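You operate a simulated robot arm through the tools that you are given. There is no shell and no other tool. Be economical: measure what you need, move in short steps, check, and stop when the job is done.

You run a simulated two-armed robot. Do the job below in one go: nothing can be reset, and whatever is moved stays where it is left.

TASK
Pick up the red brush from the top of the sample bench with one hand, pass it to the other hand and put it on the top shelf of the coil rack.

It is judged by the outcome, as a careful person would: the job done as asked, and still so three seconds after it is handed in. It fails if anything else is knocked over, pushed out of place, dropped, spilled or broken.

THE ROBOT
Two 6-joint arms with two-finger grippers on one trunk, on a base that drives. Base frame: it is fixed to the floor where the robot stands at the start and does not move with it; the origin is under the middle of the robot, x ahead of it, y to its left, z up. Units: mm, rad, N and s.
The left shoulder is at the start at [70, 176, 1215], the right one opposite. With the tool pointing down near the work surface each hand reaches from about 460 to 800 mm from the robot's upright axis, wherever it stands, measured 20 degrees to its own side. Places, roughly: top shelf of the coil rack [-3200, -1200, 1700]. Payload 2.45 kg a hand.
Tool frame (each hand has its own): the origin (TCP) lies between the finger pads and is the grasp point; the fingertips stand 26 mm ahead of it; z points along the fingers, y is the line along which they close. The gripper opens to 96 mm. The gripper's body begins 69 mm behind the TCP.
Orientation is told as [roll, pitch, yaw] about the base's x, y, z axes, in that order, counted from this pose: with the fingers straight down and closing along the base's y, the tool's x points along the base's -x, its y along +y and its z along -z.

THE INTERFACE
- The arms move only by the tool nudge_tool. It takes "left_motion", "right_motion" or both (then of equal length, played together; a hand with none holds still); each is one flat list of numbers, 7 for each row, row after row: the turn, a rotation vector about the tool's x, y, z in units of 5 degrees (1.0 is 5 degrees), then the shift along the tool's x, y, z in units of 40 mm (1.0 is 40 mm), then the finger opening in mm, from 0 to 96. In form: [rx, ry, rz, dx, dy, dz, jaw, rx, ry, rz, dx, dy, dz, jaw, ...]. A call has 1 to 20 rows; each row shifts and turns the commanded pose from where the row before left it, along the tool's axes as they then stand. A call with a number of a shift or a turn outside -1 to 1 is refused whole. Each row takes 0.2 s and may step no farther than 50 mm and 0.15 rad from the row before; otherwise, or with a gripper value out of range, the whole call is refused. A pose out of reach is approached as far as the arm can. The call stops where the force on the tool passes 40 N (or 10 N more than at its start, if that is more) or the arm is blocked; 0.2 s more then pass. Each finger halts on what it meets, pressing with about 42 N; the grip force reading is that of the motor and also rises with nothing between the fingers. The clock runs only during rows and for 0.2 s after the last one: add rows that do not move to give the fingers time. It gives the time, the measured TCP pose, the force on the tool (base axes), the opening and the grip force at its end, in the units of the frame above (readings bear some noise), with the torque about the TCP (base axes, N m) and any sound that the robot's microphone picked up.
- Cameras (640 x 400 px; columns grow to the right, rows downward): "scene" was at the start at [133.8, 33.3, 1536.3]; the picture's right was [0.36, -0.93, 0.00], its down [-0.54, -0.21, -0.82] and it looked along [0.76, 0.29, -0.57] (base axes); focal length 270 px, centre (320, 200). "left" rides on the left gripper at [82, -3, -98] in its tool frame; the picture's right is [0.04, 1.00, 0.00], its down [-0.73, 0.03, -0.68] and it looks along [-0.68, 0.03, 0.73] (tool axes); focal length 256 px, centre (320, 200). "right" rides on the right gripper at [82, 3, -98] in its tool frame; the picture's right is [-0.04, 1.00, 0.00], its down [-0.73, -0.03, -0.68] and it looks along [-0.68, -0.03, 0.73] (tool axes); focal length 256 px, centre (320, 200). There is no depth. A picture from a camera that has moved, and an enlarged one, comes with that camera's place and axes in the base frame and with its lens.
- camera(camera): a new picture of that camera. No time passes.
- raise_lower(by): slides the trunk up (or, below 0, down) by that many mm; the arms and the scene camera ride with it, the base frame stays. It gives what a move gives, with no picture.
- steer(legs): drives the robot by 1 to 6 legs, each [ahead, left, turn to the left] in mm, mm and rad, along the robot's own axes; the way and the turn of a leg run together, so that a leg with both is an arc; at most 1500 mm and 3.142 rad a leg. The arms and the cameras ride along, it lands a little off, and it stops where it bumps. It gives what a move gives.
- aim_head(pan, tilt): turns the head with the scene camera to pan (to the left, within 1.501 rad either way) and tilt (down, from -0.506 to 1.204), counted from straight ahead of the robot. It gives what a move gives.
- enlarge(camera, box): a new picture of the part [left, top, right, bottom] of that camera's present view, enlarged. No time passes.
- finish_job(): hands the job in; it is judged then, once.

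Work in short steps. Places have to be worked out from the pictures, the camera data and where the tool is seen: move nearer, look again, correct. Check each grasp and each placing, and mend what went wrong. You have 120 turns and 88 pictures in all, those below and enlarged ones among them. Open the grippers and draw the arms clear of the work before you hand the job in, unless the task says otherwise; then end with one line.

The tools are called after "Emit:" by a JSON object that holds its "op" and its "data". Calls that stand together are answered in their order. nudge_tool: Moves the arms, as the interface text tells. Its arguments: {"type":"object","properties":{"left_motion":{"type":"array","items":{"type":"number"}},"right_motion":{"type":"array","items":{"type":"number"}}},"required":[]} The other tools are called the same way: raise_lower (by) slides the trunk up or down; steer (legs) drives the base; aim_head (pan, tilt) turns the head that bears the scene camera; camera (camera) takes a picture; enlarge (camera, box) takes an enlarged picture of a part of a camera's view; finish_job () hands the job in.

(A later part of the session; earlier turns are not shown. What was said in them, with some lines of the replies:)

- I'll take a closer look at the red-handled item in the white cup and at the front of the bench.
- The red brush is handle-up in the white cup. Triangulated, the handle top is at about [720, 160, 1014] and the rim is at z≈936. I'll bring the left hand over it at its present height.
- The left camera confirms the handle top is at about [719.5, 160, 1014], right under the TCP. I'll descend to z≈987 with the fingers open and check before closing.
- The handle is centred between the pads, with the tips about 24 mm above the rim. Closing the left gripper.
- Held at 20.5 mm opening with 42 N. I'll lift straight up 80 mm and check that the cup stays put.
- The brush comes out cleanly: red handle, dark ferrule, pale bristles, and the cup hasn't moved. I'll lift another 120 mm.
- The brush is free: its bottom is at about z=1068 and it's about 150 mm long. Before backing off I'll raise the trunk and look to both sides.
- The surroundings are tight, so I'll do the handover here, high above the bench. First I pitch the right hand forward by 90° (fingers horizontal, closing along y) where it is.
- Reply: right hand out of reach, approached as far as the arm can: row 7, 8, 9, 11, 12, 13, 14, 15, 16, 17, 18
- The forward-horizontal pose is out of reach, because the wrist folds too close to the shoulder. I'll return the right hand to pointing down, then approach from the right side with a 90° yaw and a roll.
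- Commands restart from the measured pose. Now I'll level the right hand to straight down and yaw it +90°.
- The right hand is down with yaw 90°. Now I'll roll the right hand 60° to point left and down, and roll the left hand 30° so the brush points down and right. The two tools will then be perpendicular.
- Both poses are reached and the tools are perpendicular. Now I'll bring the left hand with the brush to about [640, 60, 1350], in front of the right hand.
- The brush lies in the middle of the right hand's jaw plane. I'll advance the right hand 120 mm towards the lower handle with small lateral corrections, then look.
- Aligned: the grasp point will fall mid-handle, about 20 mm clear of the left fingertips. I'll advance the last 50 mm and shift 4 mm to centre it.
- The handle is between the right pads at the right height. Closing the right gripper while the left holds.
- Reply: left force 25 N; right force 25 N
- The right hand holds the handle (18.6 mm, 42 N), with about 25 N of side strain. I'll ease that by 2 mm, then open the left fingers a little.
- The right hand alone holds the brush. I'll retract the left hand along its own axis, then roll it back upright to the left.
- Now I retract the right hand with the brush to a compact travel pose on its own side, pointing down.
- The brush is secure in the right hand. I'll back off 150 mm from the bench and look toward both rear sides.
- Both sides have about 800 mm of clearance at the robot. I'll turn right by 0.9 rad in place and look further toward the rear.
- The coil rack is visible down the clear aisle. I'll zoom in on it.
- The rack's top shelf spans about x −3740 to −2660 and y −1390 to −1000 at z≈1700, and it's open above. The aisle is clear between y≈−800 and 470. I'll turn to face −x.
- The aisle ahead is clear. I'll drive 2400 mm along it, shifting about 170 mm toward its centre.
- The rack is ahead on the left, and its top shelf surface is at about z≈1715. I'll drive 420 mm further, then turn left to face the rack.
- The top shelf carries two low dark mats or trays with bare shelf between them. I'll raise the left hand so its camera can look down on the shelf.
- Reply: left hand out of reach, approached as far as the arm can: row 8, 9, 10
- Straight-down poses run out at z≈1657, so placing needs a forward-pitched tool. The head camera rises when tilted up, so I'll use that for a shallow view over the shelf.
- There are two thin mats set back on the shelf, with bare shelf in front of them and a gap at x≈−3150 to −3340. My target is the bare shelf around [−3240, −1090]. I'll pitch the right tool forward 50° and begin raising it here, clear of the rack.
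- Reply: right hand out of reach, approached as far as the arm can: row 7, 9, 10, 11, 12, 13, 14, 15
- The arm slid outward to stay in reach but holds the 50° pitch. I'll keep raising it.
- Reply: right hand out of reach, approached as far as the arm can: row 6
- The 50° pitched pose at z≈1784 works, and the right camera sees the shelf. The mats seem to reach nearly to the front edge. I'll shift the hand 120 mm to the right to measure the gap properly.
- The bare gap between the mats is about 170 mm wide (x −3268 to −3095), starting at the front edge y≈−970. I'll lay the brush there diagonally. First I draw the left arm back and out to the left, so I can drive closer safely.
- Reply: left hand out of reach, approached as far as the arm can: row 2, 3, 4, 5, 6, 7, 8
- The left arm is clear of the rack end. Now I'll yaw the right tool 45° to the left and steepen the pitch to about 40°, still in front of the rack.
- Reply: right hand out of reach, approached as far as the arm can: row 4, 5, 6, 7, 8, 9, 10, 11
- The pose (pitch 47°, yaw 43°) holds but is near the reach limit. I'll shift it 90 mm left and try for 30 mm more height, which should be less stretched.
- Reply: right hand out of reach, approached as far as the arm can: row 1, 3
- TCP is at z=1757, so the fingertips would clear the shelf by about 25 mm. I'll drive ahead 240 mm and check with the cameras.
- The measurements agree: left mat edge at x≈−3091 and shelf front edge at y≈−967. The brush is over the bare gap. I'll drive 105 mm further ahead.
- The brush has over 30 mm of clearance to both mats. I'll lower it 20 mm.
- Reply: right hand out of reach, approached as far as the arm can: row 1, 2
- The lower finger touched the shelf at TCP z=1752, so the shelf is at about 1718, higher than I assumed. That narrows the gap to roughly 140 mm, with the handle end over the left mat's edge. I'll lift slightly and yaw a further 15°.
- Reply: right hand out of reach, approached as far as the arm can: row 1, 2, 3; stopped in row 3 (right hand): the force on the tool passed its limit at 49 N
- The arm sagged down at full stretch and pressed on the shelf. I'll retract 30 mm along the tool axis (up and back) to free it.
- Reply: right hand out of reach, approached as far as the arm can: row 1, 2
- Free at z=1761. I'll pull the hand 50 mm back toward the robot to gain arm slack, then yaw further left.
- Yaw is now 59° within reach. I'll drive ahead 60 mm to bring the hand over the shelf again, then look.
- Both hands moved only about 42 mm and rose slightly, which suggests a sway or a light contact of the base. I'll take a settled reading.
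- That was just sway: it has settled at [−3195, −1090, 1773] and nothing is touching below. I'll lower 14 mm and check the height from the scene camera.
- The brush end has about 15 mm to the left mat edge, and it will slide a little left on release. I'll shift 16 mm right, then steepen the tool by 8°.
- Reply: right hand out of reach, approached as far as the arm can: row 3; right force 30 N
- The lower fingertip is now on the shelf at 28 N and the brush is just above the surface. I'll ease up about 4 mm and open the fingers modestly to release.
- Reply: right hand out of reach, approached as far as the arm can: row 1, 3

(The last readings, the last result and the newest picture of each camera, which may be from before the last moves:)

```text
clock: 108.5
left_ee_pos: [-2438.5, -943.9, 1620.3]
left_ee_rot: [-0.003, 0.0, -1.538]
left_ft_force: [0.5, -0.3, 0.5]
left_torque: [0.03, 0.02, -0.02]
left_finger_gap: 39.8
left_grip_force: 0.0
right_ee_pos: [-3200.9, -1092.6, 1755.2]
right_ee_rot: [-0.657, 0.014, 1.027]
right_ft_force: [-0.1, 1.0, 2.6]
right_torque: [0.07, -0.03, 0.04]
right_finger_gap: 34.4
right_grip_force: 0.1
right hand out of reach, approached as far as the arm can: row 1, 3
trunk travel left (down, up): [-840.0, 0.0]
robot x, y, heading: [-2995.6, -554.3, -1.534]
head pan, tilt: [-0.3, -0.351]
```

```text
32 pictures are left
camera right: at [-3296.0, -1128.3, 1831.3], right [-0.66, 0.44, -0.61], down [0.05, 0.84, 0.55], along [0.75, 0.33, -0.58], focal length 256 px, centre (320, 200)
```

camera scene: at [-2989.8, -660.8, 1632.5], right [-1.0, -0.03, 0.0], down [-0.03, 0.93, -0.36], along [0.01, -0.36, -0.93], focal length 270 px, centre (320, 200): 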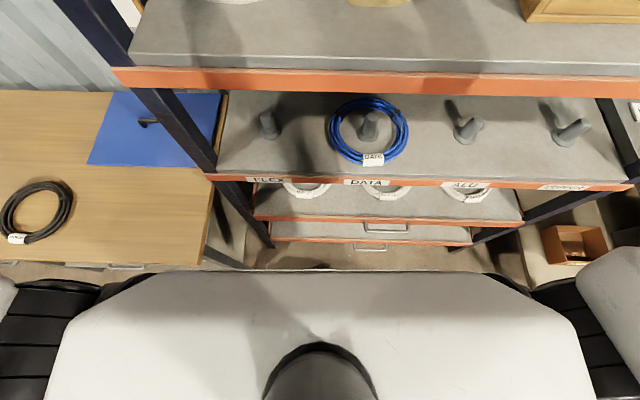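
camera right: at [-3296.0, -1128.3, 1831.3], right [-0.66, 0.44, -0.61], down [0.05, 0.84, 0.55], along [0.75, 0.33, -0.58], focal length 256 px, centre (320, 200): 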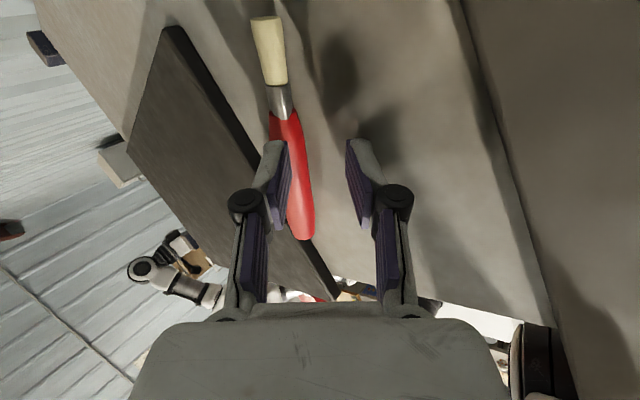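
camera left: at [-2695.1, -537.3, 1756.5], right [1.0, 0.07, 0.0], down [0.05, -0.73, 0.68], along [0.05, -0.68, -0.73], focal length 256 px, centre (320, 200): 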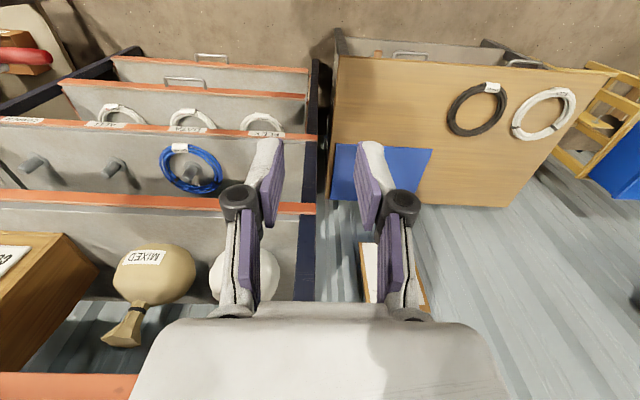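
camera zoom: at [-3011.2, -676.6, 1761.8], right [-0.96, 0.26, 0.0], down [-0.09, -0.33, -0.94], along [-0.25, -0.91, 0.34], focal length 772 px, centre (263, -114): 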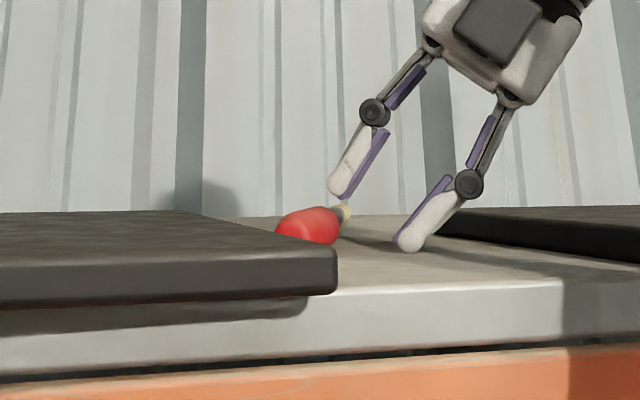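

The brush lies on the bare shelf next to the left mat and the fingers are free of it. I'll retract up and back along the tool axis.

Emit:
{"op": "nudge_tool", "data": {"right_motion": [0, 0, 0, 0, 0, -0.4, 34, 0, 0, 0, 0, 0, -0.5, 34, 0, 0, 0, 0, 0, -0.5, 34, 0, 0, 0, 0, 0, 0, 34]}}

Emit:
{"op": "camera", "data": {"camera": "right"}}

Emit:
{"op": "enlarge", "data": {"camera": "scene", "box": [240, 240, 440, 380]}}

```text
clock: 109.5
left_ee_pos: [-2439.3, -946.3, 1620.3]
left_ee_rot: [-0.001, -0.001, -1.537]
left_ft_force: [0.4, -0.6, -0.5]
left_torque: [0.01, 0.0, 0.0]
left_finger_gap: 39.8
left_grip_force: 0.1
right_ee_pos: [-3226.1, -1059.7, 1770.6]
right_ee_rot: [-0.655, 0.013, 1.028]
right_ft_force: [-0.6, 0.1, -0.1]
right_torque: [0.02, 0.02, 0.0]
right_finger_gap: 34.0
right_grip_force: 0.0
right hand out of reach, approached as far as the arm can: row 1, 2, 3
trunk travel left (down, up): [-840.0, 0.0]
robot x, y, heading: [-2993.4, -559.6, -1.537]
head pan, tilt: [-0.3, -0.351]
```

```text
31 pictures are left
camera right: at [-3320.9, -1095.8, 1847.8], right [-0.66, 0.44, -0.61], down [0.05, 0.84, 0.55], along [0.75, 0.33, -0.58], focal length 256 px, centre (320, 200)
```

right: 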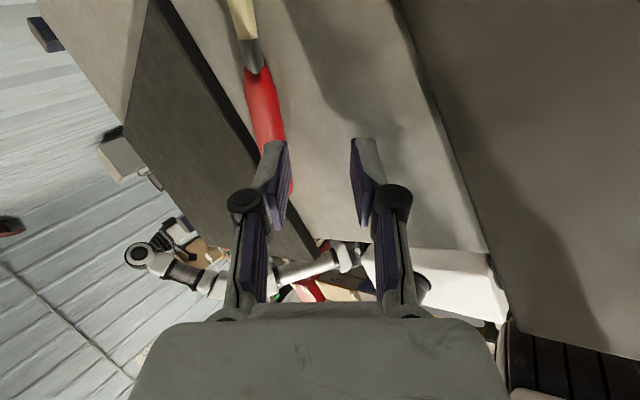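

```text
2.86 times, centred on (340, 310) of scene
camera zoom: at [-3011.6, -678.1, 1761.7], right [-0.96, 0.26, 0.0], down [-0.09, -0.33, -0.94], along [-0.25, -0.91, 0.34], focal length 772 px, centre (263, -114)
```

zoom: 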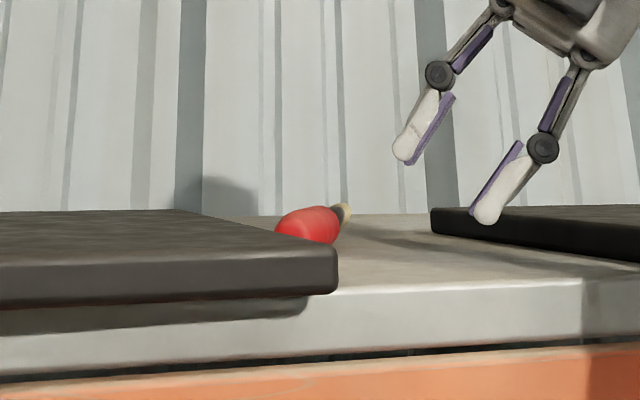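

The brush stays put. I'll pull the hand a bit more up and back, then drive backward 350 mm away from the rack.

Emit:
{"op": "nudge_tool", "data": {"right_motion": [0, 0, 0, -0.535, 0.1, -0.4, 34, 0, 0, 0, -0.535, 0.1, -0.4, 34, 0, 0, 0, 0, 0, 0, 34]}}

Emit:
{"op": "steer", "data": {"legs": [[-350, 0, 0]]}}

Emit:
{"op": "camera", "data": {"camera": "scene"}}

Emit:
{"op": "camera", "data": {"camera": "right"}}

```text
clock: 110.3
left_ee_pos: [-2440.0, -946.7, 1619.5]
left_ee_rot: [-0.001, 0.002, -1.537]
left_ft_force: [0.3, 0.0, 0.0]
left_torque: [0.01, -0.01, 0.0]
left_finger_gap: 40.0
left_grip_force: 0.1
right_ee_pos: [-3225.3, -1011.0, 1789.7]
right_ee_rot: [-0.653, 0.012, 1.028]
right_ft_force: [0.1, 0.1, -0.8]
right_torque: [0.03, 0.0, 0.01]
right_finger_gap: 34.0
right_grip_force: 0.0
trunk travel left (down, up): [-840.0, 0.0]
robot x, y, heading: [-2994.5, -557.2, -1.534]
head pan, tilt: [-0.3, -0.351]
```

```text
clock: 112.6
left_ee_pos: [-2451.0, -590.0, 1619.4]
left_ee_rot: [-0.002, 0.004, -1.536]
left_ft_force: [0.5, -0.4, -0.8]
left_torque: [0.01, 0.0, 0.0]
left_finger_gap: 39.8
left_grip_force: 0.1
right_ee_pos: [-3237.0, -655.8, 1789.0]
right_ee_rot: [-0.653, 0.011, 1.029]
right_ft_force: [-0.6, 0.5, -0.6]
right_torque: [0.03, 0.03, 0.0]
right_finger_gap: 34.1
right_grip_force: 0.1
trunk travel left (down, up): [-840.0, 0.0]
robot x, y, heading: [-3004.1, -198.7, -1.539]
head pan, tilt: [-0.3, -0.351]
```

```text
29 pictures are left
camera scene: at [-3023.3, -323.7, 1761.4], right [-0.96, 0.26, 0.0], down [-0.09, -0.33, -0.94], along [-0.25, -0.91, 0.34], focal length 270 px, centre (320, 200)
```

scene: 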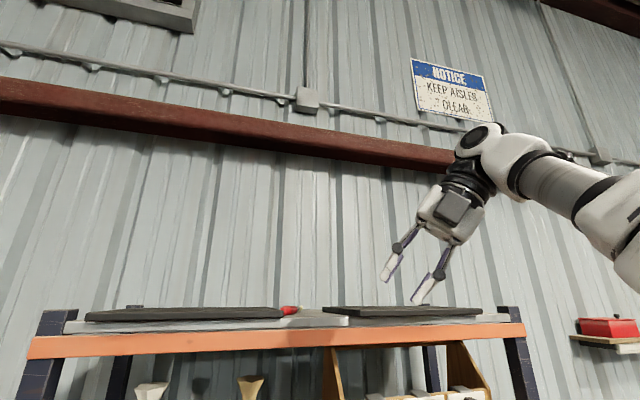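

```text
28 pictures are left
camera right: at [-3331.5, -692.0, 1865.4], right [-0.66, 0.44, -0.61], down [0.05, 0.83, 0.55], along [0.75, 0.33, -0.57], focal length 256 px, centre (320, 200)
```

right: 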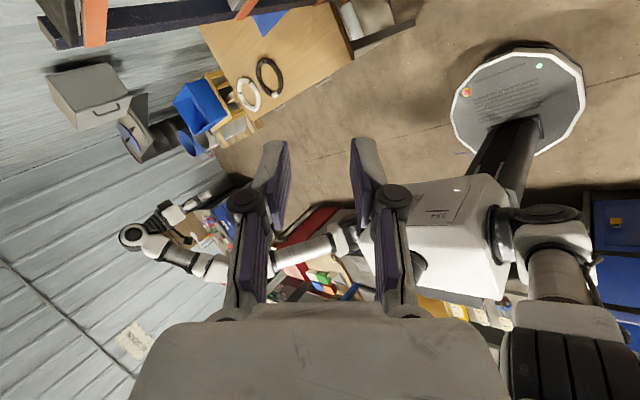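

The robot is clear of the rack. I'll open both grippers and take one last close look at the brush.

Emit:
{"op": "nudge_tool", "data": {"left_motion": [0, 0, 0, 0, 0, 0, 80, 0, 0, 0, 0, 0, 0, 80], "right_motion": [0, 0, 0, 0, 0, 0, 80, 0, 0, 0, 0, 0, 0, 80]}}

Emit:
{"op": "enlarge", "data": {"camera": "scene", "box": [230, 270, 370, 350]}}

```text
clock: 113.2
left_ee_pos: [-2451.4, -589.5, 1620.1]
left_ee_rot: [-0.002, 0.002, -1.537]
left_ft_force: [0.2, -0.7, 1.0]
left_torque: [-0.01, -0.02, 0.07]
left_finger_gap: 80.0
left_grip_force: 0.1
right_ee_pos: [-3237.2, -653.5, 1789.1]
right_ee_rot: [-0.654, 0.012, 1.028]
right_ft_force: [0.3, 0.4, -1.0]
right_torque: [0.07, -0.05, 0.02]
right_finger_gap: 80.2
right_grip_force: 0.1
trunk travel left (down, up): [-840.0, 0.0]
robot x, y, heading: [-3008.9, -197.7, -1.539]
head pan, tilt: [-0.3, -0.351]
```

```text
4.57 times, centred on (300, 310) of scene
camera zoom: at [-3023.4, -321.9, 1761.6], right [-0.96, 0.26, 0.0], down [-0.09, -0.33, -0.94], along [-0.25, -0.91, 0.34], focal length 1236 px, centre (411, -303)
```

zoom: 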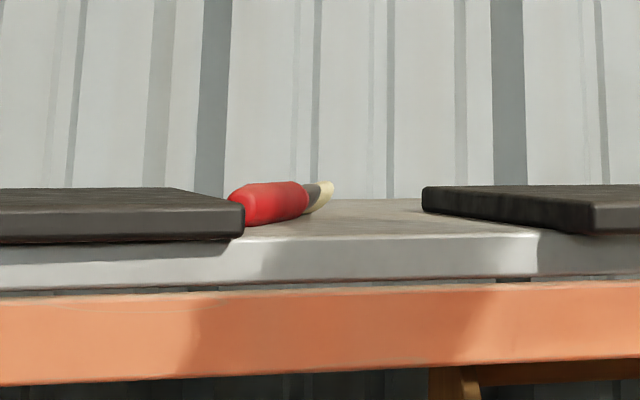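

The brush is at rest on the top shelf, both grippers are open and clear, and nothing else has moved. Handing in.

Emit:
{"op": "finish_job", "data": {}}

```text
The job is handed in.
```

The red brush was picked up with the left hand, passed to the right hand, and now lies on the top shelf of the coil rack, in the bare gap between the two dark mats.
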